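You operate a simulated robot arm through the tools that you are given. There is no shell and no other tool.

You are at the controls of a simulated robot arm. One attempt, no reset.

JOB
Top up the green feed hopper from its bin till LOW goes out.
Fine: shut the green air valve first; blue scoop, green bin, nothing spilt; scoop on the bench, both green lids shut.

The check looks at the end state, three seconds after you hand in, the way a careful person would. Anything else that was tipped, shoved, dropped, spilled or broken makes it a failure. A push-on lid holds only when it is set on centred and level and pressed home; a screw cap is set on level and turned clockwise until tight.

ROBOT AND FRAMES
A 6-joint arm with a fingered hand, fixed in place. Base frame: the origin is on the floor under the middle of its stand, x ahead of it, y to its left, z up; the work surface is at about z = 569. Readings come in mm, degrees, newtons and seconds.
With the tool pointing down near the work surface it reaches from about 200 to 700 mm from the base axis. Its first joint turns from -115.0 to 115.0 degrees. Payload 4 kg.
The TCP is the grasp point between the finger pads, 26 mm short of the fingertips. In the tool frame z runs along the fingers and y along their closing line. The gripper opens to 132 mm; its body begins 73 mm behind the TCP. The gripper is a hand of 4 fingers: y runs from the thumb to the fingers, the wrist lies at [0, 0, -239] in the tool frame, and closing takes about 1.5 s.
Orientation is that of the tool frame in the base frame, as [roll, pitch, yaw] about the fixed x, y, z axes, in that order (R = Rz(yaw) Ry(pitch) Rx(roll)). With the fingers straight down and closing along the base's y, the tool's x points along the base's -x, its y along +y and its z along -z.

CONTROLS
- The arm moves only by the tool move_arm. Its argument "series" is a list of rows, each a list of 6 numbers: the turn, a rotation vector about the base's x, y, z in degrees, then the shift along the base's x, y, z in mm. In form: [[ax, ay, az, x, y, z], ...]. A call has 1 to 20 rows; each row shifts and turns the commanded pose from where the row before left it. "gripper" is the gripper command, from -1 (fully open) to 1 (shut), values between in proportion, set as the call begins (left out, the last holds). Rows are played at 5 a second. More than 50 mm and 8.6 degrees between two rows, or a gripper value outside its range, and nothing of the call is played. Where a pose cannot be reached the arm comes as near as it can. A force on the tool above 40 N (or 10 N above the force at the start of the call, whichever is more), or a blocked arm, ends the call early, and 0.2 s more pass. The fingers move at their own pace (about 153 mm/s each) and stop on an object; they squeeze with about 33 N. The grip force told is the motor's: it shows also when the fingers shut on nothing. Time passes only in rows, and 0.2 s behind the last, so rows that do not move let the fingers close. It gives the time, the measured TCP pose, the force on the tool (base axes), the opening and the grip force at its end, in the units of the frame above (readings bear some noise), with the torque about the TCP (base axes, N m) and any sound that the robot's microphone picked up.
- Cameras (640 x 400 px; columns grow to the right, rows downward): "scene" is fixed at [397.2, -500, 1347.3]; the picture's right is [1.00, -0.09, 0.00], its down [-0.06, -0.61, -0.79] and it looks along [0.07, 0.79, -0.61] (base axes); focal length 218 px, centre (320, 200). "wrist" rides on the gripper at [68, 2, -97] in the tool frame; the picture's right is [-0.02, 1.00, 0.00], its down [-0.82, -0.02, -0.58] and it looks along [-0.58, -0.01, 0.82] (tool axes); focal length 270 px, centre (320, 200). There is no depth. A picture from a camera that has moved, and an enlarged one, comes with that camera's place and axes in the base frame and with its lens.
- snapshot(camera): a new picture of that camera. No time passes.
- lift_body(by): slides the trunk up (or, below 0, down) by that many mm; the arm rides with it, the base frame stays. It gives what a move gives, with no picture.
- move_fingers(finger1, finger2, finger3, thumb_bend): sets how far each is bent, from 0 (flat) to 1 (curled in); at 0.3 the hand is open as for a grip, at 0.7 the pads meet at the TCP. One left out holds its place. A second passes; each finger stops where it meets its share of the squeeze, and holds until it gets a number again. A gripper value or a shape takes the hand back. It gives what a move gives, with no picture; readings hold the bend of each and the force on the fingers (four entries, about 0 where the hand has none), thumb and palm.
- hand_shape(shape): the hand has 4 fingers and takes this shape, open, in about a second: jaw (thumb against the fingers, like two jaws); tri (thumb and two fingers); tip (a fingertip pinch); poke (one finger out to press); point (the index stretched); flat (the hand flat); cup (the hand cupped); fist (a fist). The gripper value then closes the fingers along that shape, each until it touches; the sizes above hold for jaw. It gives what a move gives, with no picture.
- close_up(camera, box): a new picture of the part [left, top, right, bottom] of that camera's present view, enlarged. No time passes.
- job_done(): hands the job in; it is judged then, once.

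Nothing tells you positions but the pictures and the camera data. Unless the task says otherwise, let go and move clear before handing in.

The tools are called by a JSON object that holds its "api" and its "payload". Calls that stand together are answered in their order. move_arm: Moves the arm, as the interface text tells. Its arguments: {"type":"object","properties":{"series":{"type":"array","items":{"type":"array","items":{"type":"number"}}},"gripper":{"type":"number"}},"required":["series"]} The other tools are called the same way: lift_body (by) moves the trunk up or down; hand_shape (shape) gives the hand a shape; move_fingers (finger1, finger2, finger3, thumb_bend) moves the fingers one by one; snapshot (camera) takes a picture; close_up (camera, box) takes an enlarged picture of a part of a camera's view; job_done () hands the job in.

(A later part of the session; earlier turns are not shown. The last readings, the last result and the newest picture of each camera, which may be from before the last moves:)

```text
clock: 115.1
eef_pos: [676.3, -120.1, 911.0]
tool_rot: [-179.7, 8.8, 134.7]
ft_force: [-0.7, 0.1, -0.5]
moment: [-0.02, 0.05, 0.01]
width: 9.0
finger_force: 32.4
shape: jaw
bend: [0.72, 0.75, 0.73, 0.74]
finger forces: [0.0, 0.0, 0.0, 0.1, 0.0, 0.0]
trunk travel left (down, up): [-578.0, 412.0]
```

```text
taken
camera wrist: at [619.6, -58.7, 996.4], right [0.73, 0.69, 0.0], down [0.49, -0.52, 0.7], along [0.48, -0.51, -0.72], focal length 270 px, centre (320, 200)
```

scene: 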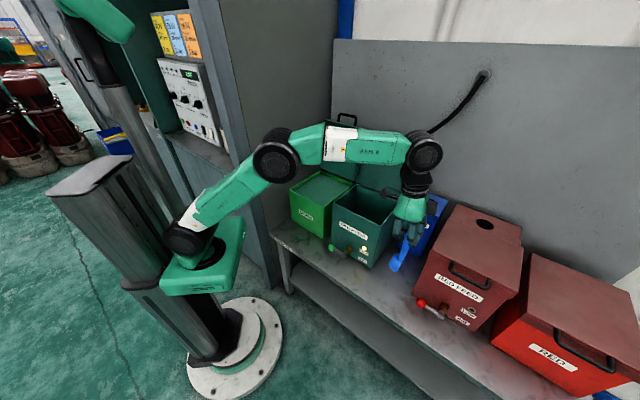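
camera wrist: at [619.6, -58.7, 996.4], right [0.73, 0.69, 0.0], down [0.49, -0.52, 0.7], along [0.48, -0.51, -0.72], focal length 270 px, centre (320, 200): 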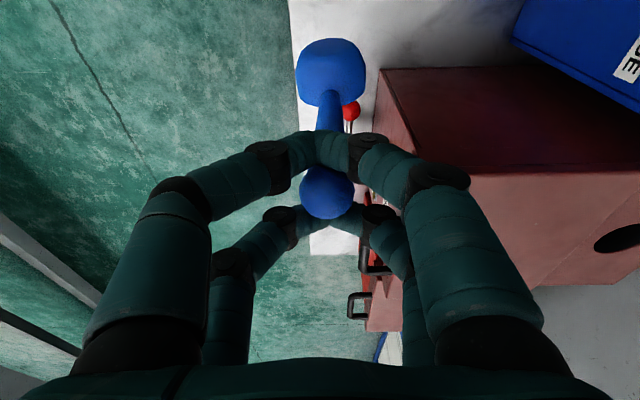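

It hangs at about s=542, d=401 over free bench. I'll lower it until the bowl is about to touch.

{"api": "move_arm", "payload": {"series": [[0, 0, 0, 0, 0, -20], [0, 0, 0, 0, 0, -40], [0, 0, 0, 0, 0, -45], [0, 0, 0, 0, 0, -45], [0, 0, 0, 0, 0, -30], [0, 0, 0, 0, 0, -10], [0, 0, 0, 0, 0, 0]]}}

{"api": "close_up", "payload": {"camera": "scene", "box": [350, 200, 450, 310]}}

{"api": "snapshot", "payload": {"camera": "wrist"}}

```text
clock: 116.7
eef_pos: [674.6, -116.9, 720.2]
tool_rot: [-179.7, 8.8, 134.9]
ft_force: [-0.6, -0.2, 0.1]
moment: [0.02, -0.01, -0.01]
width: 9.0
finger_force: 32.9
shape: jaw
bend: [0.72, 0.75, 0.73, 0.74]
finger forces: [0.0, 0.0, 0.0, 0.0, 0.0, 0.0]
trunk travel left (down, up): [-578.0, 412.0]
```

```text
3.64 times, centred on (400, 255) of scene
camera zoom: at [397.2, -500.0, 1347.3], right [1.0, -0.09, 0.0], down [-0.06, -0.61, -0.79], along [0.07, 0.79, -0.61], focal length 794 px, centre (29, 0)
```

zoom: 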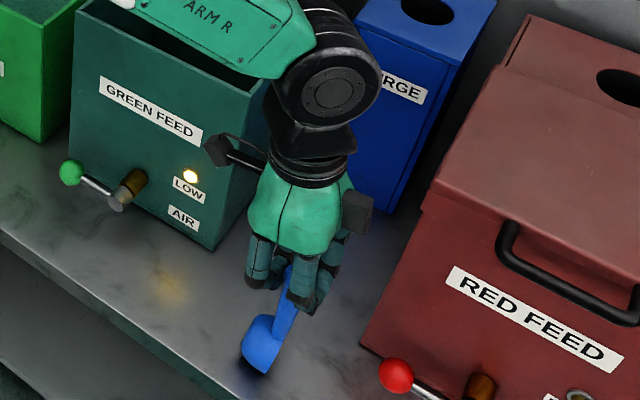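

```text
taken
camera wrist: at [619.4, -55.1, 804.8], right [0.73, 0.69, 0.0], down [0.49, -0.52, 0.7], along [0.48, -0.51, -0.72], focal length 270 px, centre (320, 200)
```

wrist: 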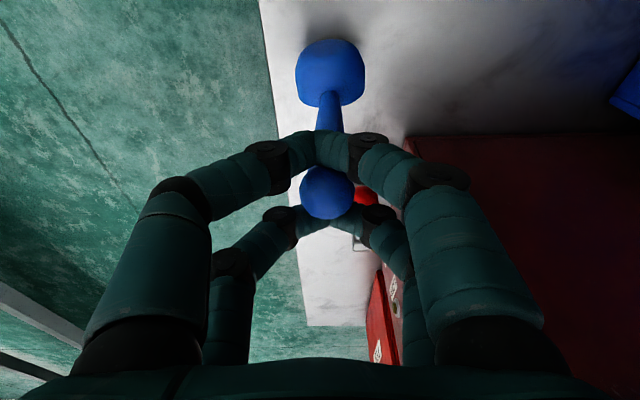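

The bowl opening faces right, so laying the handle to the left will put it opening-up. I'll touch down, then swing the knob over to the left and down.

{"api": "move_arm", "payload": {"series": [[0, 0, 0, 0, 0, -5], [0, 0, 0, 0, 0, -5], [0, 0, 0, 0, 0, -4], [0, 0, 0, -3, 3, -2], [0, 0, 0, -4, 4, 0], [0, 0, 0, -4, 4, 0], [0, 0, 0, -4, 4, 0], [0, 0, 0, 0, 0, 0]]}}

{"api": "close_up", "payload": {"camera": "scene", "box": [350, 210, 450, 310]}}

{"api": "snapshot", "payload": {"camera": "wrist"}}

```text
clock: 118.5
eef_pos: [660.6, -102.3, 707.5]
tool_rot: [-179.7, 8.9, 134.8]
ft_force: [0.0, 0.7, -0.2]
moment: [-0.02, 0.01, 0.03]
width: 9.1
finger_force: 33.2
shape: jaw
bend: [0.72, 0.75, 0.73, 0.74]
finger forces: [0.0, 0.0, 0.1, 0.0, 0.0, 0.0]
trunk travel left (down, up): [-578.0, 412.0]
```

```text
4.00 times, centred on (400, 260) of scene
camera zoom: at [397.2, -500.0, 1347.3], right [1.0, -0.09, 0.0], down [-0.06, -0.61, -0.79], along [0.07, 0.79, -0.61], focal length 874 px, centre (0, -40)
```

zoom: 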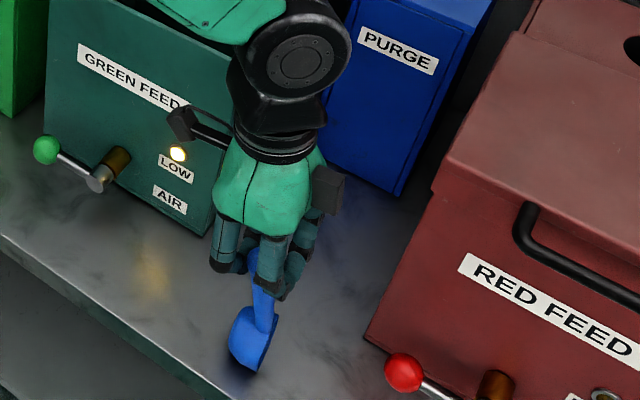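

```text
taken
camera wrist: at [603.7, -41.1, 792.1], right [0.73, 0.69, 0.0], down [0.49, -0.52, 0.7], along [0.48, -0.51, -0.72], focal length 270 px, centre (320, 200)
```

wrist: 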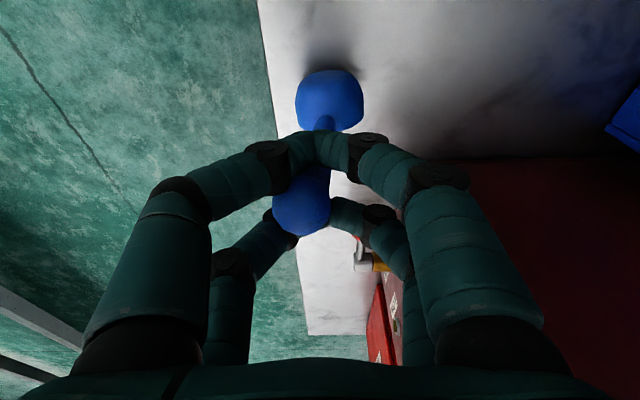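

The bowl stands on the bench, opening to the right. I'll carry the knob left and down along an arc.

{"api": "move_arm", "payload": {"series": [[0, 0, 0, -3.5, 3.5, -1.5], [0, 0, 0, -3.5, 3.5, -1.5], [0, 0, 0, -5.3, 5.3, -1.5], [0, 0, 0, -5.3, 5.3, -1.5], [0, 0, 0, -5.3, 5.3, -2.5], [0, 0, 0, -5.3, 5.3, -2.5], [0, 0, 0, 0, 0, 0]]}}

{"api": "close_up", "payload": {"camera": "scene", "box": [350, 210, 450, 310]}}

{"api": "snapshot", "payload": {"camera": "wrist"}}

```text
clock: 120.1
eef_pos: [631.7, -73.3, 695.7]
tool_rot: [-179.8, 8.9, 134.9]
ft_force: [0.5, 0.0, 5.0]
moment: [-0.21, -0.28, -0.01]
width: 9.3
finger_force: 32.8
shape: jaw
bend: [0.72, 0.75, 0.73, 0.74]
finger forces: [0.1, 0.0, 0.0, 0.0, 7.2, 0.0]
trunk travel left (down, up): [-578.0, 412.0]
```

```text
4.00 times, centred on (400, 260) of scene
camera zoom: at [397.2, -500.0, 1347.3], right [1.0, -0.09, 0.0], down [-0.06, -0.61, -0.79], along [0.07, 0.79, -0.61], focal length 874 px, centre (0, -40)
```

zoom: 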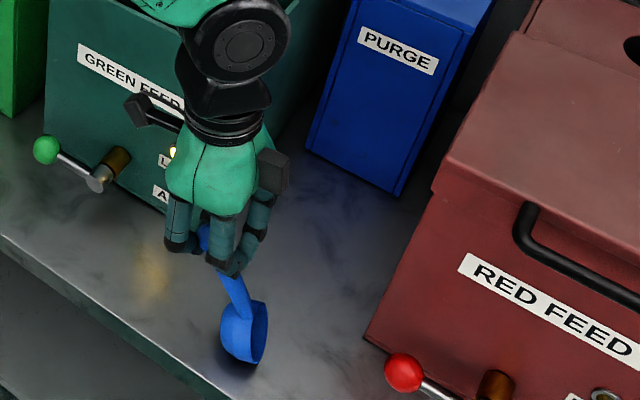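

```text
taken
camera wrist: at [575.0, -12.1, 780.7], right [0.73, 0.69, 0.0], down [0.49, -0.52, 0.7], along [0.48, -0.51, -0.72], focal length 270 px, centre (320, 200)
```

wrist: 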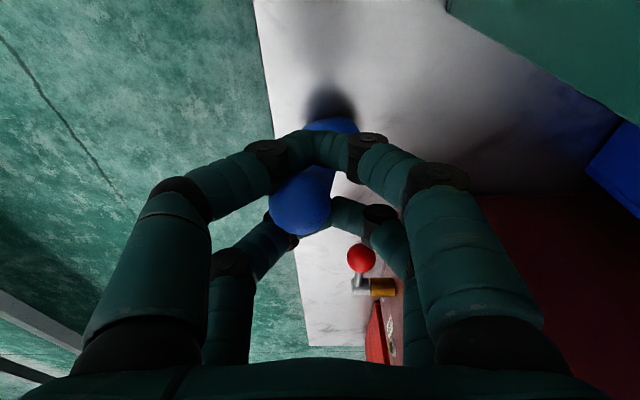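

It is leaning over properly. I'll continue, a bit more sideways than down.

{"api": "move_arm", "payload": {"series": [[0, 0, 0, -5.3, 5.3, 0], [0, 0, 0, -5.3, 5.3, -1], [0, 0, 0, -5.3, 5.3, -3], [0, 0, 0, -5.3, 5.3, -4], [0, 0, 0, 0, 0, 0]]}}

{"api": "close_up", "payload": {"camera": "scene", "box": [350, 210, 450, 310]}}

{"api": "snapshot", "payload": {"camera": "wrist"}}

```text
clock: 121.3
eef_pos: [609.6, -53.4, 687.9]
tool_rot: [-179.7, 8.7, 134.9]
ft_force: [1.6, -0.2, 4.5]
moment: [-0.23, -0.43, 0.0]
width: 9.3
finger_force: 33.7
shape: jaw
bend: [0.72, 0.74, 0.74, 0.74]
finger forces: [0.0, 0.0, 0.0, 0.0, 3.8, 0.0]
trunk travel left (down, up): [-578.0, 412.0]
```

```text
4.00 times, centred on (400, 260) of scene
camera zoom: at [397.2, -500.0, 1347.3], right [1.0, -0.09, 0.0], down [-0.06, -0.61, -0.79], along [0.07, 0.79, -0.61], focal length 874 px, centre (0, -40)
```

zoom: 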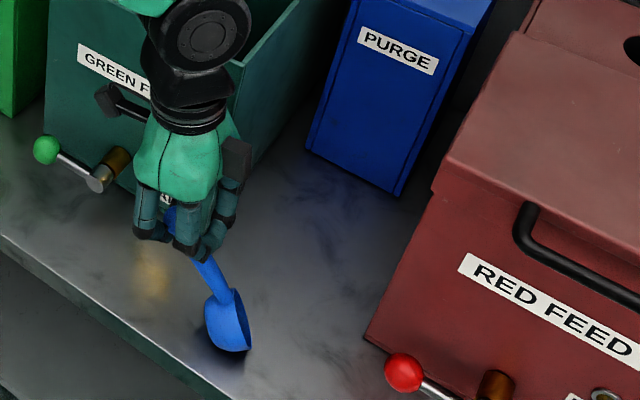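

```text
taken
camera wrist: at [554.0, 8.5, 772.0], right [0.73, 0.69, 0.0], down [0.49, -0.52, 0.7], along [0.48, -0.51, -0.72], focal length 270 px, centre (320, 200)
```

wrist: 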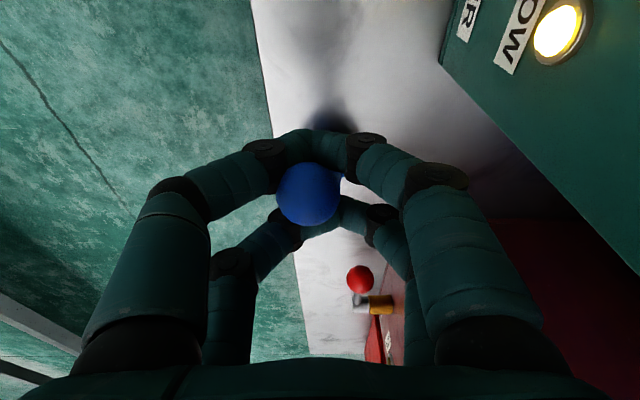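

The bowl slid along a bit and there's little room left on this side. I'll lift it, move back right, and lay it down with a steeper path.

{"api": "move_arm", "payload": {"series": [[0, 0, 0, 0, 0, 12], [0, 0, 0, 0, 0, 18], [0, 0, 0, 10, -10, 0], [0, 0, 0, 20, -20, 0], [0, 0, 0, 20, -20, 0], [0, 0, 0, 18, -18, 0], [0, 0, 0, 6, -6, 0], [0, 0, 0, 0, 0, 0]]}}

{"api": "snapshot", "payload": {"camera": "wrist"}}

{"api": "close_up", "payload": {"camera": "scene", "box": [350, 210, 450, 310]}}

```text
clock: 123.1
eef_pos: [686.1, -126.4, 717.3]
tool_rot: [-179.7, 8.8, 134.9]
ft_force: [-0.5, -0.5, -0.8]
moment: [-0.01, -0.02, 0.0]
width: 9.6
finger_force: 33.0
shape: jaw
bend: [0.72, 0.74, 0.74, 0.74]
finger forces: [0.1, 0.0, 0.1, 0.0, 0.0, 0.0]
trunk travel left (down, up): [-578.0, 412.0]
```

```text
taken
camera wrist: at [630.4, -66.0, 802.6], right [0.73, 0.69, 0.0], down [0.49, -0.52, 0.7], along [0.48, -0.51, -0.72], focal length 270 px, centre (320, 200)
```

wrist: 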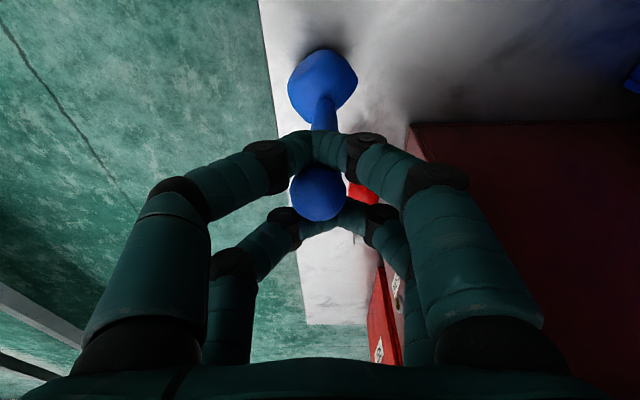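

```text
4.00 times, centred on (400, 260) of scene
camera zoom: at [397.2, -500.0, 1347.3], right [1.0, -0.09, 0.0], down [-0.06, -0.61, -0.79], along [0.07, 0.79, -0.61], focal length 874 px, centre (0, -40)
```

zoom: 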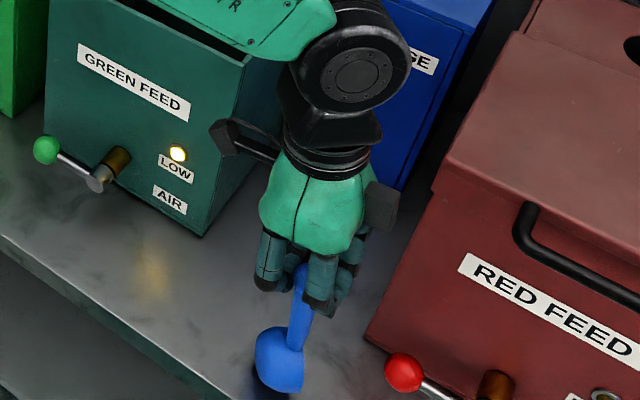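

{"api": "move_arm", "payload": {"series": [[0, 0, 0, 0, 0, -5], [0, 0, 0, 0, 0, -5], [0, 0, 0, -4, 4, 0], [0, 0, 0, -5, 5, 0], [0, 0, 0, -5, 5, 0], [0, 0, 0, -6, 6, -2], [0, 0, 0, -6, 6, -4], [0, 0, 0, -6, 6, -5], [0, 0, 0, -6, 6, -6], [0, 0, 0, 0, 0, 0]]}}

{"api": "close_up", "payload": {"camera": "scene", "box": [350, 210, 450, 310]}}

{"api": "snapshot", "payload": {"camera": "wrist"}}

```text
clock: 125.3
eef_pos: [648.3, -88.8, 691.6]
tool_rot: [-179.7, 8.9, 134.8]
ft_force: [0.1, -0.6, 0.7]
moment: [-0.02, -0.02, 0.01]
width: 9.5
finger_force: 33.1
shape: jaw
bend: [0.72, 0.74, 0.74, 0.74]
finger forces: [0.0, 0.1, 0.0, 0.0, 0.0, 0.1]
trunk travel left (down, up): [-578.0, 412.0]
```

```text
4.00 times, centred on (400, 260) of scene
camera zoom: at [397.2, -500.0, 1347.3], right [1.0, -0.09, 0.0], down [-0.06, -0.61, -0.79], along [0.07, 0.79, -0.61], focal length 874 px, centre (0, -40)
```

zoom: 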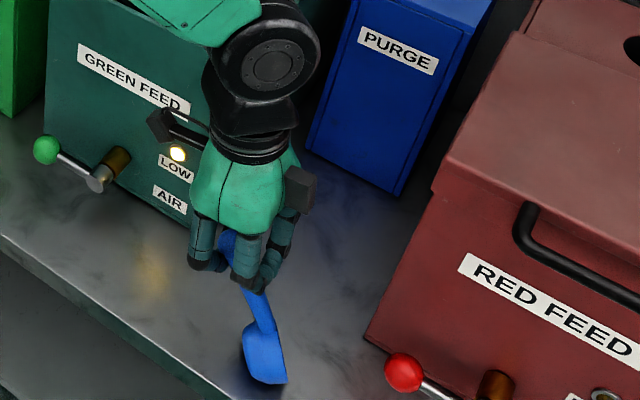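

```text
taken
camera wrist: at [591.6, -27.0, 775.7], right [0.73, 0.69, 0.0], down [0.49, -0.52, 0.7], along [0.48, -0.51, -0.72], focal length 270 px, centre (320, 200)
```

wrist: 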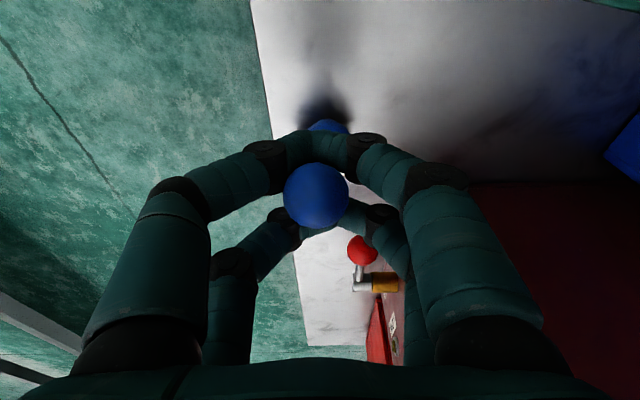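

{"api": "move_arm", "payload": {"series": [[0, 0, 0, -5.3, 5.3, -5], [0, 0, 0, -5.3, 5.3, -6], [0, 0, 0, -5, 5, -7], [0, 0, 0, -5, 5, -8], [0, 0, 0, -4.5, 4.5, -9], [0, 0, 0, 0, 0, 0]]}}

{"api": "close_up", "payload": {"camera": "scene", "box": [350, 210, 450, 310]}}

{"api": "snapshot", "payload": {"camera": "wrist"}}

```text
clock: 126.7
eef_pos: [620.4, -63.5, 658.1]
tool_rot: [-179.8, 8.9, 134.8]
ft_force: [-1.2, 1.3, 15.1]
moment: [-0.68, -0.84, 0.01]
width: 9.6
finger_force: 32.5
shape: jaw
bend: [0.71, 0.74, 0.77, 0.74]
finger forces: [47.3, 0.0, 80.6, 0.1, 0.5, 0.0]
trunk travel left (down, up): [-578.0, 412.0]
```

```text
4.00 times, centred on (400, 260) of scene
camera zoom: at [397.2, -500.0, 1347.3], right [1.0, -0.09, 0.0], down [-0.06, -0.61, -0.79], along [0.07, 0.79, -0.61], focal length 874 px, centre (0, -40)
```

zoom: 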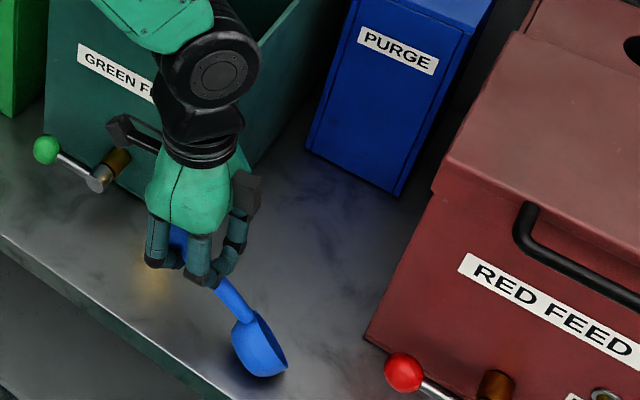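

```text
taken
camera wrist: at [564.5, -1.6, 742.5], right [0.73, 0.69, 0.0], down [0.49, -0.52, 0.7], along [0.48, -0.51, -0.72], focal length 270 px, centre (320, 200)
```

wrist: 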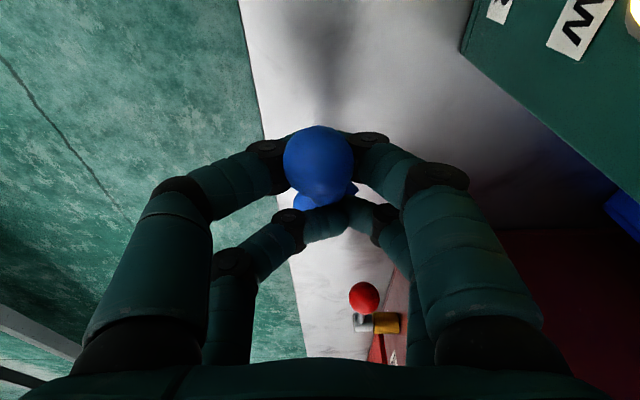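

The handle is jammed between the two finger pairs at this slant. I'll open the fingers slightly (about 22 mm) so it can pass between them while the knob stays caught.

{"api": "move_arm", "payload": {"series": [[0, 0, 0, 0, 0, 0], [0, 0, 0, 0, 0, 0], [0, 0, 0, 0, 0, 0]], "gripper": 0.68}}

{"api": "close_up", "payload": {"camera": "scene", "box": [350, 210, 450, 310]}}

{"api": "snapshot", "payload": {"camera": "wrist"}}

```text
clock: 127.5
eef_pos: [621.4, -63.4, 655.7]
tool_rot: [-179.6, 8.7, 134.7]
ft_force: [-0.1, 0.2, 0.5]
moment: [-0.01, 0.02, 0.02]
width: 20.9
finger_force: 0.1
shape: jaw
bend: [0.73, 0.73, 0.73, 0.7]
finger forces: [0.0, 0.0, 0.1, 0.0, 0.0, 0.0]
trunk travel left (down, up): [-578.0, 412.0]
```

```text
4.00 times, centred on (400, 260) of scene
camera zoom: at [397.2, -500.0, 1347.3], right [1.0, -0.09, 0.0], down [-0.06, -0.61, -0.79], along [0.07, 0.79, -0.61], focal length 874 px, centre (0, -40)
```

zoom: 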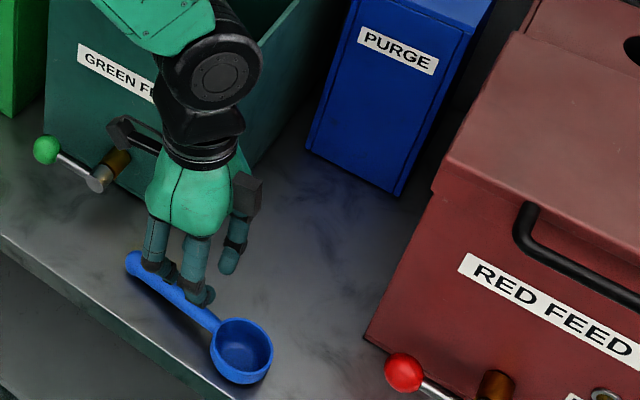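

```text
taken
camera wrist: at [564.9, -1.9, 740.9], right [0.73, 0.69, 0.0], down [0.49, -0.52, 0.69], along [0.48, -0.51, -0.72], focal length 270 px, centre (320, 200)
```

wrist: 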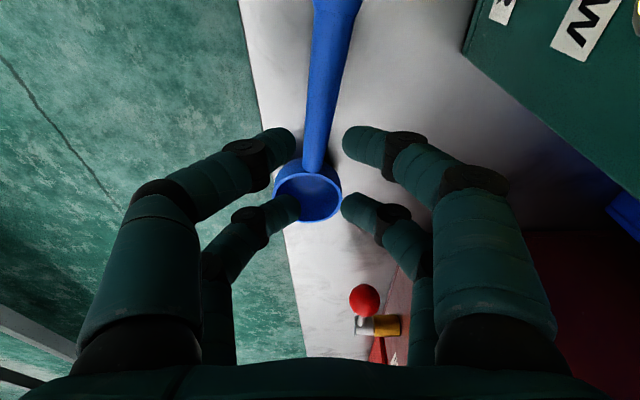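

The scoop is lying on the bench, opening up, now further from the hopper. I'll regrasp it, this time a few millimetres lower. First align over the handle.

{"api": "move_arm", "payload": {"series": [[0, 0, -5, -6.6, 7, 0], [0, 0, -5, -6.6, 7, 0], [0, 0, 0, 0, 0, -15], [0, 0, 0, 0, 0, 0]], "gripper": 0.242}}

{"api": "snapshot", "payload": {"camera": "wrist"}}

{"api": "close_up", "payload": {"camera": "scene", "box": [340, 220, 430, 310]}}

```text
clock: 128.5
eef_pos: [610.0, -50.0, 639.8]
tool_rot: [-179.7, 8.8, 124.8]
ft_force: [0.5, 0.3, 0.4]
moment: [-0.02, 0.02, -0.06]
width: 49.6
finger_force: 0.1
shape: jaw
bend: [0.73, 0.73, 0.73, 0.7]
finger forces: [0.0, 0.1, 0.0, 0.1, 0.0, 0.0]
trunk travel left (down, up): [-578.0, 412.0]
```

```text
taken
camera wrist: at [563.6, 20.3, 724.6], right [0.84, 0.55, 0.0], down [0.4, -0.6, 0.7], along [0.38, -0.58, -0.72], focal length 270 px, centre (320, 200)
```

wrist: 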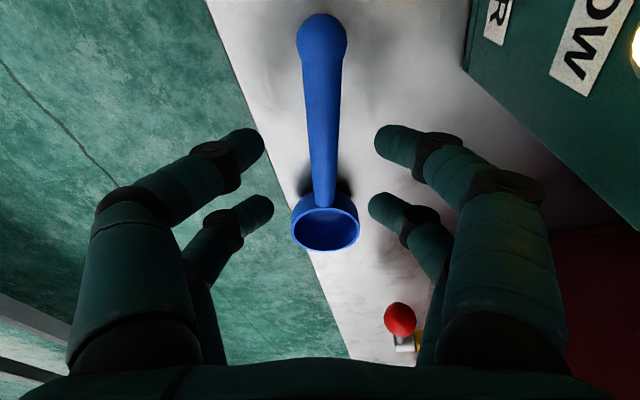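

```text
4.44 times, centred on (385, 265) of scene
camera zoom: at [397.2, -500.0, 1347.3], right [1.0, -0.09, 0.0], down [-0.06, -0.61, -0.79], along [0.07, 0.79, -0.61], focal length 971 px, centre (31, -89)
```

zoom: 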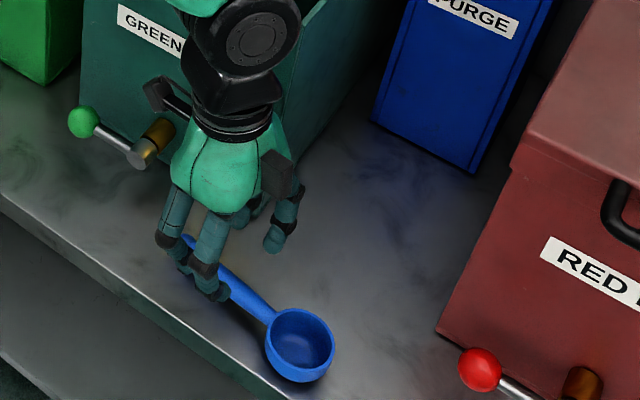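

Alignment is very good. I'll lower to about 592.5 and close.

{"api": "move_arm", "payload": {"series": [[0, 0, 0, 0.7, 0.7, -17], [0, 0, 0, 0, 0, -15], [0, 0, 0, 0, 0, -10], [0, 0, 0, 0, 0, -5], [0, 0, 0, 0, 0, 0]]}}

{"api": "move_arm", "payload": {"series": [[0, 0, 0, 0, 0, 0], [0, 0, 0, 0, 0, 0], [0, 0, 0, 0, 0, 0], [0, 0, 0, 0, 0, 0], [0, 0, 0, 0, 0, 0], [0, 0, 0, 0, 0, 0], [0, 0, 0, 0, 0, 0], [0, 0, 0, 0, 0, 0]], "gripper": 1}}

{"api": "snapshot", "payload": {"camera": "wrist"}}

{"api": "close_up", "payload": {"camera": "scene", "box": [340, 220, 430, 310]}}

```text
clock: 129.7
eef_pos: [609.4, -48.9, 593.5]
tool_rot: [-179.7, 8.8, 124.8]
ft_force: [0.0, 0.0, -0.1]
moment: [0.01, -0.01, 0.0]
width: 49.5
finger_force: 0.0
shape: jaw
bend: [0.73, 0.73, 0.73, 0.7]
finger forces: [0.0, 0.0, 0.0, 0.0, 0.0, 0.0]
trunk travel left (down, up): [-578.0, 412.0]
```

```text
clock: 131.5
eef_pos: [609.8, -47.8, 593.6]
tool_rot: [-179.8, 8.8, 124.8]
ft_force: [0.1, 0.1, -0.6]
moment: [0.01, 0.02, -0.02]
width: 9.9
finger_force: 33.0
shape: jaw
bend: [0.72, 0.72, 0.72, 0.71]
finger forces: [26.3, 28.4, 28.4, 0.0, 25.9, 0.0]
trunk travel left (down, up): [-578.0, 412.0]
```

```text
taken
camera wrist: at [565.0, 21.1, 678.5], right [0.84, 0.55, 0.0], down [0.4, -0.6, 0.7], along [0.38, -0.58, -0.72], focal length 270 px, centre (320, 200)
```

wrist: 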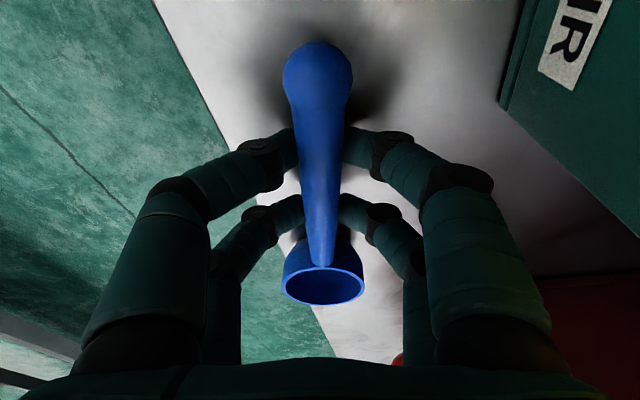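

```text
4.44 times, centred on (385, 265) of scene
camera zoom: at [397.2, -500.0, 1347.3], right [1.0, -0.09, 0.0], down [-0.06, -0.61, -0.79], along [0.07, 0.79, -0.61], focal length 971 px, centre (31, -89)
```

zoom: 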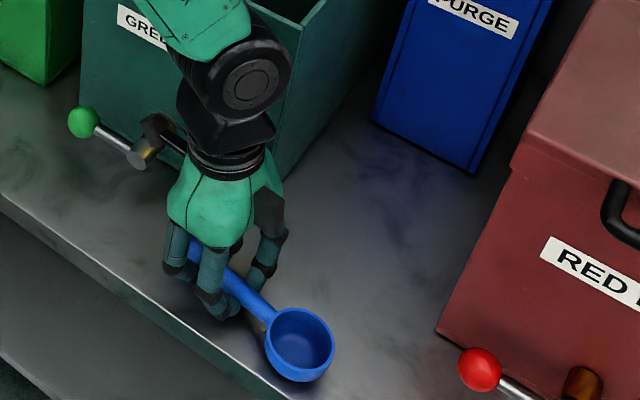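

All four digits hold at 26–28 N, with the handle seated slightly deeper. I'll lift and test the hold with some turning, slowly, here over the bench.

{"api": "move_arm", "payload": {"series": [[0, 0, 0, 0, 0, 8], [0, 0, 0, 0, 0, 20], [0, 0, 0, 0, 0, 30], [0, 0, 0, 0, 0, 40], [0, 0, 0, 0, 0, 0], [0, 0, 0, 0, 0, 0]]}}

{"api": "snapshot", "payload": {"camera": "wrist"}}

```text
clock: 132.9
eef_pos: [606.8, -47.9, 692.7]
tool_rot: [-179.7, 8.8, 124.8]
ft_force: [1.0, 0.4, -0.6]
moment: [0.05, 0.0, -0.03]
width: 9.7
finger_force: 32.7
shape: jaw
bend: [0.72, 0.72, 0.72, 0.71]
finger forces: [26.1, 28.4, 28.4, 0.1, 25.6, 0.0]
trunk travel left (down, up): [-578.0, 412.0]
```

```text
taken
camera wrist: at [562.5, 21.8, 776.9], right [0.84, 0.55, 0.0], down [0.4, -0.6, 0.7], along [0.38, -0.58, -0.72], focal length 270 px, centre (320, 200)
```

wrist: 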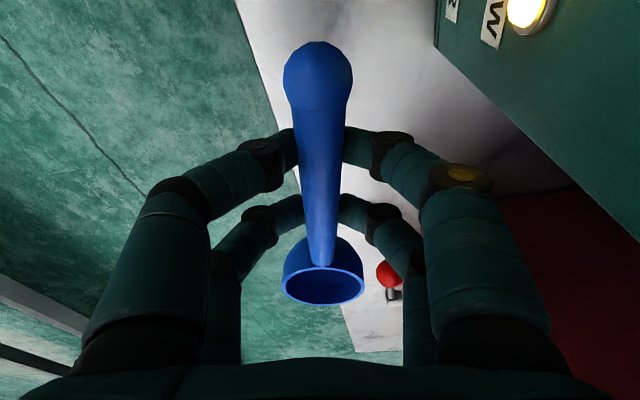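

{"api": "move_arm", "payload": {"series": [[3.5, -4.9, 0, 0, 0, 30], [3.5, -4.9, 0, 0, 0, 30], [3.5, -4.9, 0, 0, 0, 30], [3.5, -4.9, 0, 0, 0, 0], [3.5, -4.9, 0, 0, 0, 0], [3.5, -4.9, 0, 0, 0, 0], [3.5, -4.9, 0, 0, 0, 0], [3.5, -4.9, 0, 0, 0, 0], [3.5, -4.9, 0, 0, 0, 0], [3.5, -4.9, 0, 0, 0, 0], [0, 0, 0, 0, 0, 0]]}}

{"api": "snapshot", "payload": {"camera": "wrist"}}

{"api": "move_arm", "payload": {"series": [[-3.5, 4.9, 0, 0, 0, 0], [-3.5, 4.9, 0, 0, 0, 0], [-3.5, 4.9, 0, 0, 0, 0], [-3.5, 4.9, 0, 0, 0, 0], [-3.5, 4.9, 0, 0, 0, 0], [-3.5, 4.9, 0, 0, 0, 0], [-3.5, 4.9, 0, 0, 0, 0], [-3.5, 4.9, 0, 0, 0, 0], [-3.5, 4.9, 0, 0, 0, 0], [-3.5, 4.9, 0, 0, 0, 0], [0, 0, 0, 0, 0, 0]]}}

{"api": "snapshot", "payload": {"camera": "wrist"}}

```text
clock: 135.3
eef_pos: [608.8, -46.9, 781.5]
tool_rot: [119.8, 3.8, 117.5]
ft_force: [-0.2, -0.3, 0.1]
moment: [0.01, -0.01, 0.0]
width: 7.5
finger_force: 33.1
shape: jaw
bend: [0.74, 0.74, 0.74, 0.73]
finger forces: [0.0, 0.0, 0.1, 0.0, 0.0, 0.0]
trunk travel left (down, up): [-578.0, 412.0]
```

```text
taken
camera wrist: at [503.3, -22.2, 826.0], right [0.43, 0.26, 0.87], down [-0.09, -0.94, 0.32], along [0.9, -0.21, -0.38], focal length 270 px, centre (320, 200)
```

wrist: 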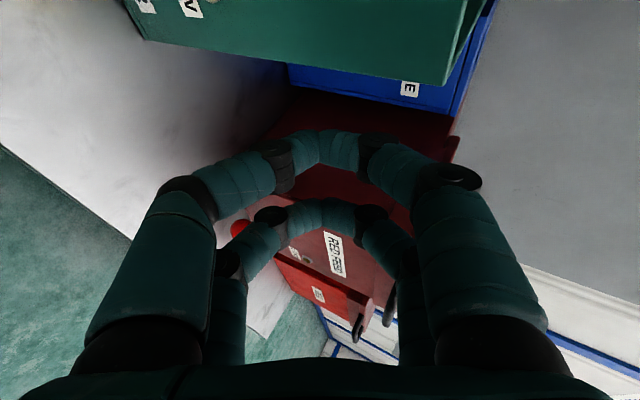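

```text
clock: 137.7
eef_pos: [611.2, -48.8, 781.7]
tool_rot: [-179.5, 8.8, 124.8]
ft_force: [-0.7, -0.2, -0.6]
moment: [0.0, -0.03, 0.01]
width: 7.5
finger_force: 33.0
shape: jaw
bend: [0.74, 0.74, 0.74, 0.73]
finger forces: [0.0, 0.0, 0.0, 0.1, 0.0, 0.0]
trunk travel left (down, up): [-578.0, 412.0]
```

```text
taken
camera wrist: at [565.1, 21.5, 866.5], right [0.84, 0.55, 0.0], down [0.4, -0.6, 0.7], along [0.38, -0.58, -0.72], focal length 270 px, centre (320, 200)
```

wrist: 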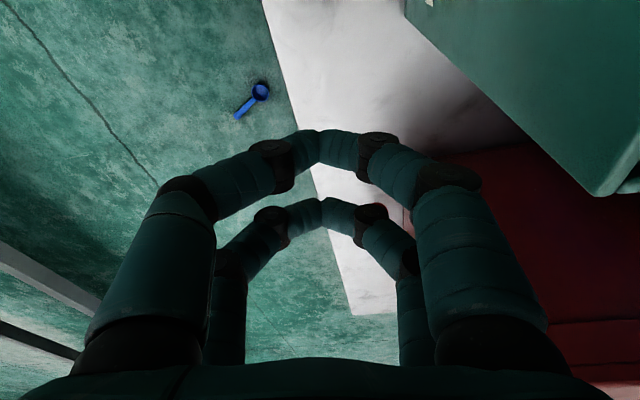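

The scoop fell and is lying on the floor in front of the bench, near (590, -365) to (567, -494). The floor is within the trunk's travel, so I'll go down and fetch it. First I'll move out in front of the bench and look.

{"api": "move_arm", "payload": {"series": [[3.6, 2.5, 0, -8, -35, 0], [3.6, 2.5, 0, -8, -40, 0], [0, 0, -6, -8, -40, 0], [0, 0, -8, -8, -40, 0], [0, 0, -8, -8, -40, 0], [0, 0, -8, -8, -40, 0], [0, 0, -8, -8, -40, 0], [0, 0, -7, -4, -40, 0], [0, 0, 0, 0, 0, 0]], "gripper": 0.0}}

{"api": "snapshot", "payload": {"camera": "wrist"}}

{"api": "snapshot", "payload": {"camera": "scene"}}

```text
clock: 139.7
eef_pos: [548.6, -361.6, 782.1]
tool_rot: [-179.7, 0.0, 79.6]
ft_force: [-0.8, -0.8, -0.1]
moment: [0.01, -0.02, 0.01]
width: 65.6
finger_force: 0.1
shape: jaw
bend: [0.73, 0.73, 0.73, 0.7]
finger forces: [0.0, 0.1, 0.0, 0.1, 0.1, 0.0]
trunk travel left (down, up): [-578.0, 412.0]
```

```text
taken
camera wrist: at [563.6, -294.2, 878.2], right [0.98, -0.2, -0.01], down [-0.16, -0.8, 0.58], along [-0.12, -0.56, -0.82], focal length 270 px, centre (320, 200)
```

wrist: 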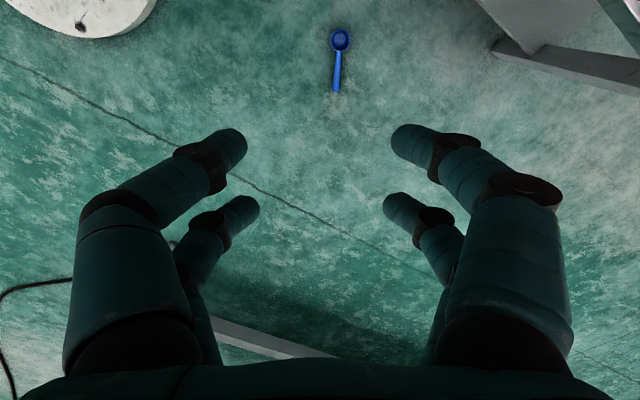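

```text
taken
```

scene: 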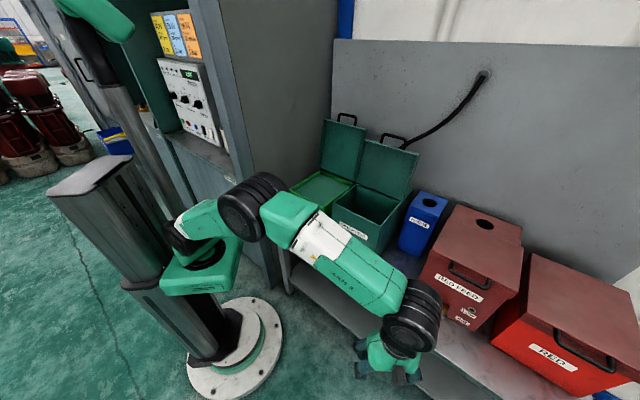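

The scoop lies opening-up on the floor, bowl at about (599, -363), knob at (569, -496). I'll lower the trunk to bring the hand down there.

{"api": "lift_body", "payload": {"by": -300}}

{"api": "lift_body", "payload": {"by": -240}}

{"api": "snapshot", "payload": {"camera": "wrist"}}

{"api": "snapshot", "payload": {"camera": "scene"}}

```text
clock: 142.7
eef_pos: [549.2, -362.1, 481.9]
tool_rot: [-179.6, 0.0, 79.8]
ft_force: [-0.1, 0.3, -0.6]
moment: [0.0, 0.02, 0.01]
width: 65.5
finger_force: 0.1
shape: jaw
bend: [0.73, 0.73, 0.73, 0.7]
finger forces: [0.0, 0.0, 0.0, 0.0, 0.1, 0.0]
trunk travel left (down, up): [-278.0, 712.0]
```

```text
clock: 145.2
eef_pos: [548.9, -361.3, 242.5]
tool_rot: [-179.7, -0.1, 79.9]
ft_force: [-0.5, 0.3, 0.5]
moment: [0.01, -0.01, 0.06]
width: 65.6
finger_force: 0.1
shape: jaw
bend: [0.73, 0.73, 0.73, 0.7]
finger forces: [0.0, 0.0, 0.1, 0.1, 0.0, 0.0]
trunk travel left (down, up): [-38.0, 952.0]
```

```text
taken
camera wrist: at [563.6, -293.5, 338.3], right [0.98, -0.2, -0.01], down [-0.16, -0.8, 0.58], along [-0.12, -0.57, -0.82], focal length 270 px, centre (320, 200)
```

wrist: 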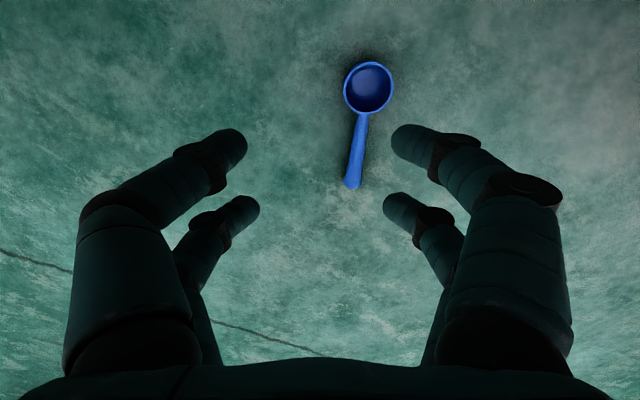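

```text
taken
```

scene: 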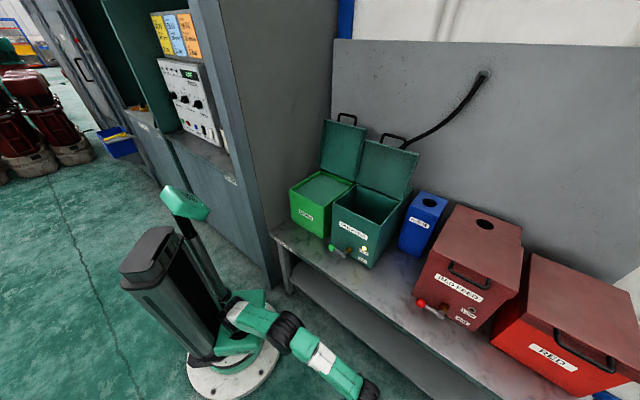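

The scoop is clearly in view, handle pointing away (knob at about (566, -500)). I'll test whether the arm reaches over the handle.

{"api": "move_arm", "payload": {"series": [[0, 0, -2, 10, -28, 0], [0, 0, -2, 10, -28, 0], [0, 0, 0, 11, -24, 0], [0, 0, 0, 0, 0, 0]]}}

{"api": "snapshot", "payload": {"camera": "wrist"}}

```text
clock: 146.2
eef_pos: [573.0, -438.3, 238.7]
tool_rot: [-179.6, 0.0, 75.8]
ft_force: [-0.8, -0.1, -0.3]
moment: [0.02, 0.01, 0.0]
width: 65.5
finger_force: 0.1
shape: jaw
bend: [0.73, 0.73, 0.73, 0.7]
finger forces: [0.0, 0.0, 0.1, 0.0, 0.0, 0.1]
out of reach, approached as far as the arm can: row 3
trunk travel left (down, up): [-38.0, 952.0]
```

```text
taken
camera wrist: at [592.9, -371.5, 335.5], right [0.96, -0.27, -0.01], down [-0.22, -0.79, 0.58], along [-0.16, -0.55, -0.82], focal length 270 px, centre (320, 200)
```

wrist: 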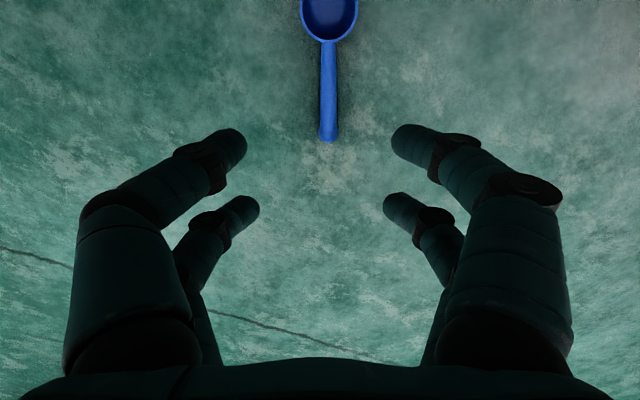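

The limit is only at this height; lower down the reach is longer. I'll go down nearer to the floor, tilt to match the handle, and look again.

{"api": "move_arm", "payload": {"series": [[0, 0, 0, 0, 0, -35], [0, 0, 0, 0, 0, -40], [4.25, -1.08, 0, 3, -1, -20], [4.25, -1.08, 0, 3, -1, -10], [0, 0, 0, 0, 0, -20], [0, 0, 0, 0, 0, 0]], "gripper": 0.242}}

{"api": "snapshot", "payload": {"camera": "wrist"}}

```text
clock: 147.6
eef_pos: [574.3, -434.8, 114.8]
tool_rot: [-179.7, -8.7, 75.8]
ft_force: [-0.3, -1.1, 0.0]
moment: [0.02, 0.03, 0.02]
width: 50.4
finger_force: 0.1
shape: jaw
bend: [0.73, 0.73, 0.73, 0.7]
finger forces: [0.0, 0.0, 0.1, 0.1, 0.0, 0.0]
out of reach, approached as far as the arm can: row 4
trunk travel left (down, up): [-38.0, 952.0]
```

```text
taken
camera wrist: at [589.8, -382.5, 220.1], right [0.96, -0.27, -0.01], down [-0.24, -0.86, 0.45], along [-0.13, -0.43, -0.89], focal length 270 px, centre (320, 200)
```

wrist: 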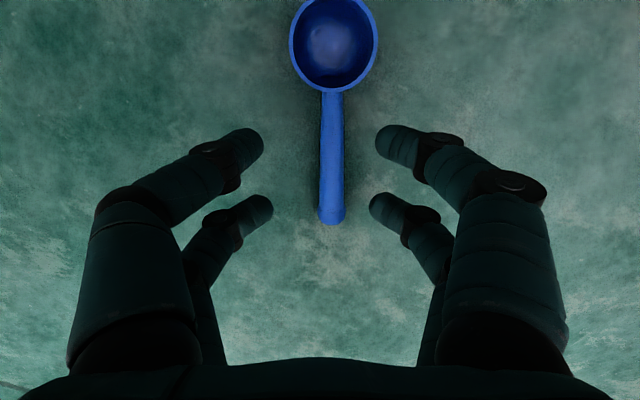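

{"api": "move_arm", "payload": {"series": [[0, 0, 0, 0, 0, -25], [0, 0, 0, 4, -1.3, -15], [0, 0, 0, 3.9, -1.3, -10], [0, 0, 0, 0, 0, 0]]}}

{"api": "snapshot", "payload": {"camera": "wrist"}}

```text
clock: 148.6
eef_pos: [578.0, -434.5, 63.7]
tool_rot: [-179.7, -8.7, 75.7]
ft_force: [0.0, -0.2, 0.3]
moment: [-0.01, 0.02, 0.0]
width: 50.6
finger_force: 0.0
shape: jaw
bend: [0.73, 0.73, 0.73, 0.7]
finger forces: [0.1, 0.0, 0.0, 0.1, 0.0, 0.1]
out of reach, approached as far as the arm can: row 3
trunk travel left (down, up): [-38.0, 952.0]
```

```text
taken
camera wrist: at [593.7, -381.2, 169.3], right [0.96, -0.27, -0.01], down [-0.24, -0.86, 0.45], along [-0.13, -0.43, -0.89], focal length 270 px, centre (320, 200)
```

wrist: 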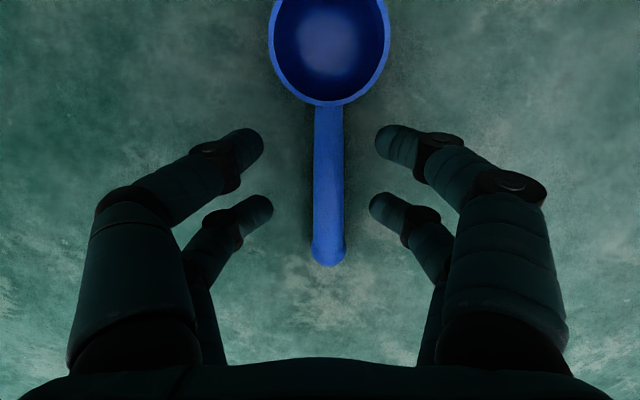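

Reach is just short by a few mm, but the handle is nearly centred. I'll go down to grasp height (~29 mm above the floor).

{"api": "move_arm", "payload": {"series": [[0, 0, 0, 0, 0, -12], [0, 0, 0, 0, 0, -10], [0, 0, 0, 0, 0, -6], [0, 0, 0, 0, 0, 0]]}}

{"api": "snapshot", "payload": {"camera": "wrist"}}

```text
clock: 149.6
eef_pos: [576.8, -432.1, 36.1]
tool_rot: [-179.6, -8.8, 75.8]
ft_force: [0.4, 0.1, 0.1]
moment: [-0.01, -0.02, -0.02]
width: 50.5
finger_force: 0.1
shape: jaw
bend: [0.73, 0.73, 0.73, 0.7]
finger forces: [0.0, 0.0, 0.0, 0.0, 0.0, 0.1]
trunk travel left (down, up): [-38.0, 952.0]
```

```text
taken
camera wrist: at [592.5, -380.3, 141.8], right [0.96, -0.27, -0.01], down [-0.24, -0.86, 0.45], along [-0.13, -0.43, -0.89], focal length 270 px, centre (320, 200)
```

wrist: 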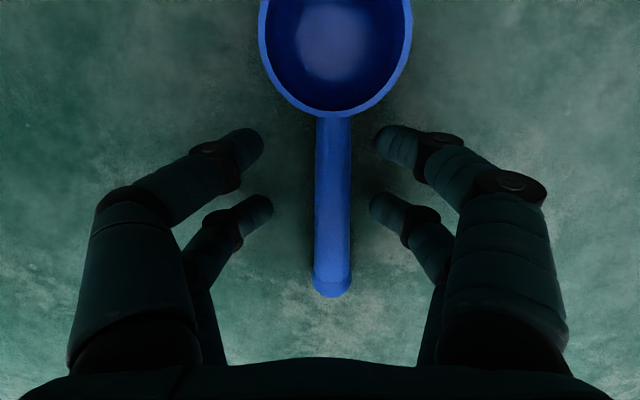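

{"api": "move_arm", "payload": {"series": [[0, 0, 0, 3.5, -5, -2], [0, 0, 0, 0, 0, 0]]}}

{"api": "snapshot", "payload": {"camera": "wrist"}}

```text
clock: 150.2
eef_pos: [576.4, -432.1, 36.5]
tool_rot: [-179.7, -8.8, 75.8]
ft_force: [0.1, -0.4, 0.9]
moment: [0.01, 0.0, -0.01]
width: 50.6
finger_force: 0.1
shape: jaw
bend: [0.73, 0.73, 0.73, 0.7]
finger forces: [0.0, 0.0, 0.0, 0.0, 0.0, 0.1]
out of reach, approached as far as the arm can: row 1
trunk travel left (down, up): [-38.0, 952.0]
```

```text
taken
camera wrist: at [592.5, -380.4, 141.9], right [0.96, -0.27, -0.01], down [-0.24, -0.86, 0.45], along [-0.13, -0.43, -0.89], focal length 270 px, centre (320, 200)
```

wrist: 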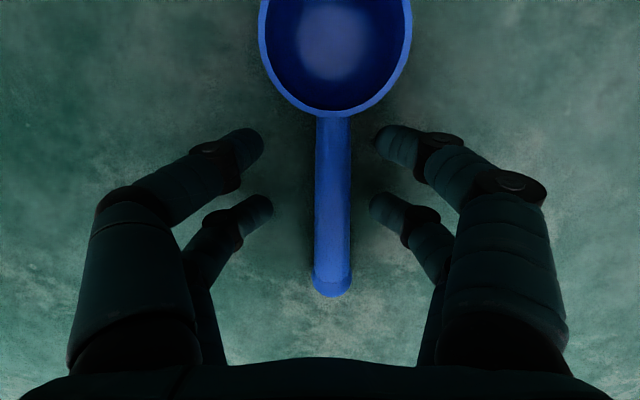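

Sideways reach is at its limit, but closing will centre the light scoop anyway. I'll lower to ~29.5 and close, then drag it a little closer before lifting.

{"api": "move_arm", "payload": {"series": [[0, 0, 0, -3.5, 5, -3], [0, 0, 0, 0, 0, -2], [0, 0, 0, 0, 0, 0]]}}

{"api": "move_arm", "payload": {"series": [[0, 0, 0, 0, 0, 0], [0, 0, 0, 0, 0, 0], [0, 0, 0, 0, 0, 0], [0, 0, 0, 0, 0, 0], [0, 0, 0, 0, 0, 0], [0, 0, 0, 0, 0, 0], [0, 0, 0, 0, 0, 0], [0, 0, 0, 0, 0, 0]], "gripper": 1}}

{"api": "snapshot", "payload": {"camera": "wrist"}}

```text
clock: 151.0
eef_pos: [573.6, -426.9, 32.9]
tool_rot: [-179.8, -8.6, 75.9]
ft_force: [0.2, -0.5, -0.3]
moment: [-0.04, 0.02, 0.03]
width: 50.2
finger_force: 0.0
shape: jaw
bend: [0.73, 0.73, 0.73, 0.7]
finger forces: [0.0, 0.0, 0.0, 0.1, 0.0, 0.0]
trunk travel left (down, up): [-38.0, 952.0]
```

```text
clock: 152.8
eef_pos: [573.8, -428.0, 31.8]
tool_rot: [-179.7, -8.6, 75.8]
ft_force: [-0.9, 0.1, -0.3]
moment: [-0.03, 0.03, -0.01]
width: 2.1
finger_force: 32.9
shape: jaw
bend: [0.72, 0.71, 0.73, 0.72]
finger forces: [0.0, 0.0, 0.1, 0.0, 0.0, 0.0]
trunk travel left (down, up): [-38.0, 952.0]
```

```text
taken
camera wrist: at [589.1, -375.3, 137.8], right [0.96, -0.27, -0.01], down [-0.24, -0.86, 0.45], along [-0.13, -0.43, -0.89], focal length 270 px, centre (320, 200)
```

wrist: 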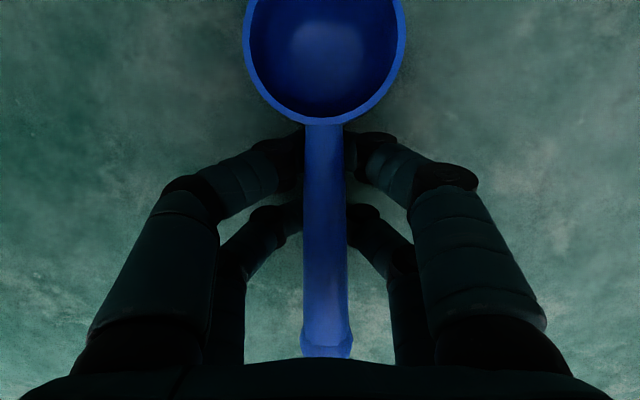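

The handle has slid inside the finger cage rather than being pinched. Since it's enclosed, I'll try curling all the digits further to see whether they clamp it.

{"api": "move_fingers", "payload": {"finger1": 1, "finger2": 1, "finger3": 1, "thumb_bend": 1}}

{"api": "snapshot", "payload": {"camera": "wrist"}}

```text
clock: 153.8
eef_pos: [573.8, -426.4, 32.0]
tool_rot: [-179.7, -8.7, 75.8]
ft_force: [-0.5, 0.5, -1.0]
moment: [0.0, 0.03, 0.03]
width: 6.0
finger_force: 0.2
shape: fingers
bend: [0.95, 0.75, 0.75, 1.0]
finger forces: [0.1, 0.1, 0.1, 0.1, 0.0, 0.2]
trunk travel left (down, up): [-38.0, 952.0]
```

```text
taken
camera wrist: at [589.0, -375.3, 137.7], right [0.96, -0.27, -0.01], down [-0.24, -0.86, 0.45], along [-0.13, -0.43, -0.89], focal length 270 px, centre (320, 200)
```

wrist: 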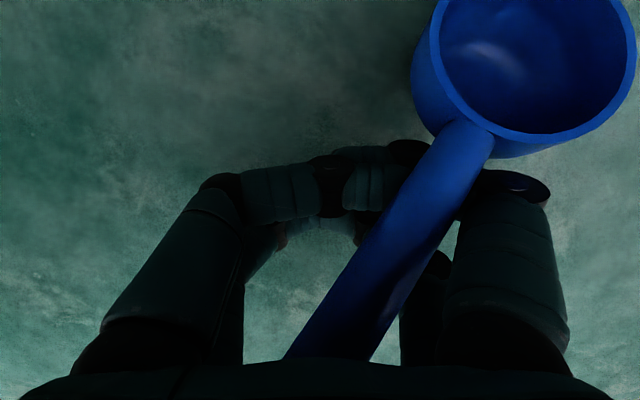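

The curled digits now carry the scoop loosely in the hand. I'll carry it low over the floor to a spot closer to the robot and set it down there for a proper regrasp.

{"api": "move_arm", "payload": {"series": [[0, 0, 0, -6, 5, 8], [0, 0, 0, -12, 9, 8], [0, 0, 0, -16, 12, 0], [0, 0, 0, -16, 12, 0], [0, 0, 0, -16, 12, 0], [0, 0, 0, -16, 12, 0], [0, 0, 0, -16, 12, 0], [0, 0, 0, -12, 9, 0], [0, 0, 0, 0, 0, 0]]}}

{"api": "snapshot", "payload": {"camera": "wrist"}}

```text
clock: 155.8
eef_pos: [463.6, -343.1, 47.1]
tool_rot: [-179.6, -8.8, 75.9]
ft_force: [-0.5, -0.6, -0.5]
moment: [0.01, 0.06, 0.0]
width: 6.0
finger_force: 0.4
shape: fingers
bend: [0.95, 0.75, 0.75, 1.0]
finger forces: [0.0, 0.0, 0.1, 0.0, 0.0, 0.2]
trunk travel left (down, up): [-38.0, 952.0]
```

```text
taken
camera wrist: at [478.8, -291.9, 153.3], right [0.96, -0.27, -0.01], down [-0.24, -0.86, 0.45], along [-0.13, -0.43, -0.89], focal length 270 px, centre (320, 200)
```

wrist: 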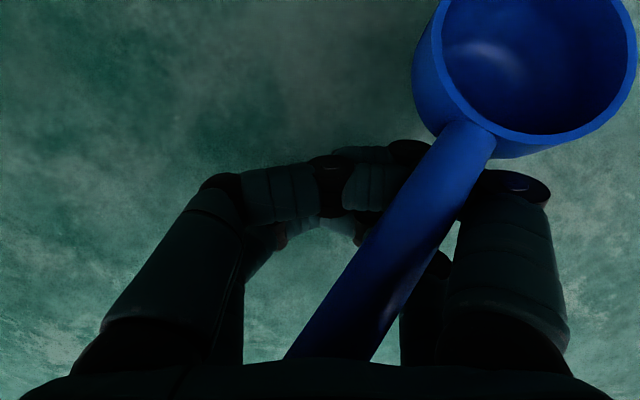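

The scoop rides steadily in the hand. I'll turn the hand so the handle ends up in a convenient direction, then lower and release it on the floor.

{"api": "move_arm", "payload": {"series": [[0, 0, -6, 0, 0, 0], [0, 0, -6, 0, 0, 0], [0, 0, -6, 0, 0, 0], [0, 0, -6, 0, 0, 0], [0, 0, -6, 0, 0, 0], [0, 0, -6, 0, 0, 0], [0, 0, 0, 0, 0, -6], [0, 0, 0, 0, 0, -6], [0, 0, 0, 0, 0, 0]]}}

{"api": "snapshot", "payload": {"camera": "wrist"}}

```text
clock: 157.8
eef_pos: [461.6, -345.4, 34.9]
tool_rot: [-179.7, -8.8, 39.8]
ft_force: [-0.2, 0.1, -1.9]
moment: [0.01, 0.03, 0.01]
width: 6.1
finger_force: 0.2
shape: fingers
bend: [0.95, 0.75, 0.75, 1.0]
finger forces: [0.0, 0.0, 0.1, 0.0, 0.0, 0.2]
trunk travel left (down, up): [-38.0, 952.0]
```

```text
taken
camera wrist: at [505.5, -310.8, 141.2], right [0.62, -0.78, -0.01], down [-0.7, -0.56, 0.45], along [-0.35, -0.27, -0.89], focal length 270 px, centre (320, 200)
```

wrist: 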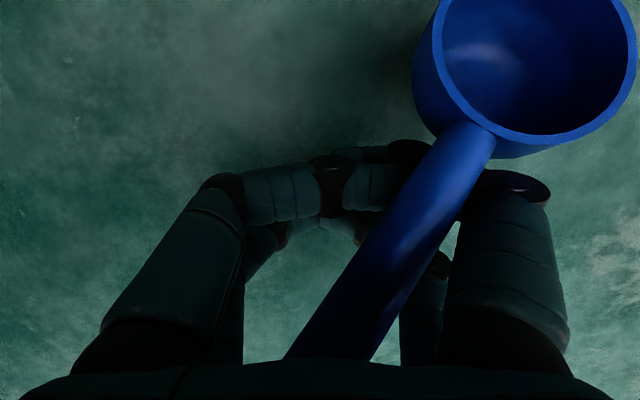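

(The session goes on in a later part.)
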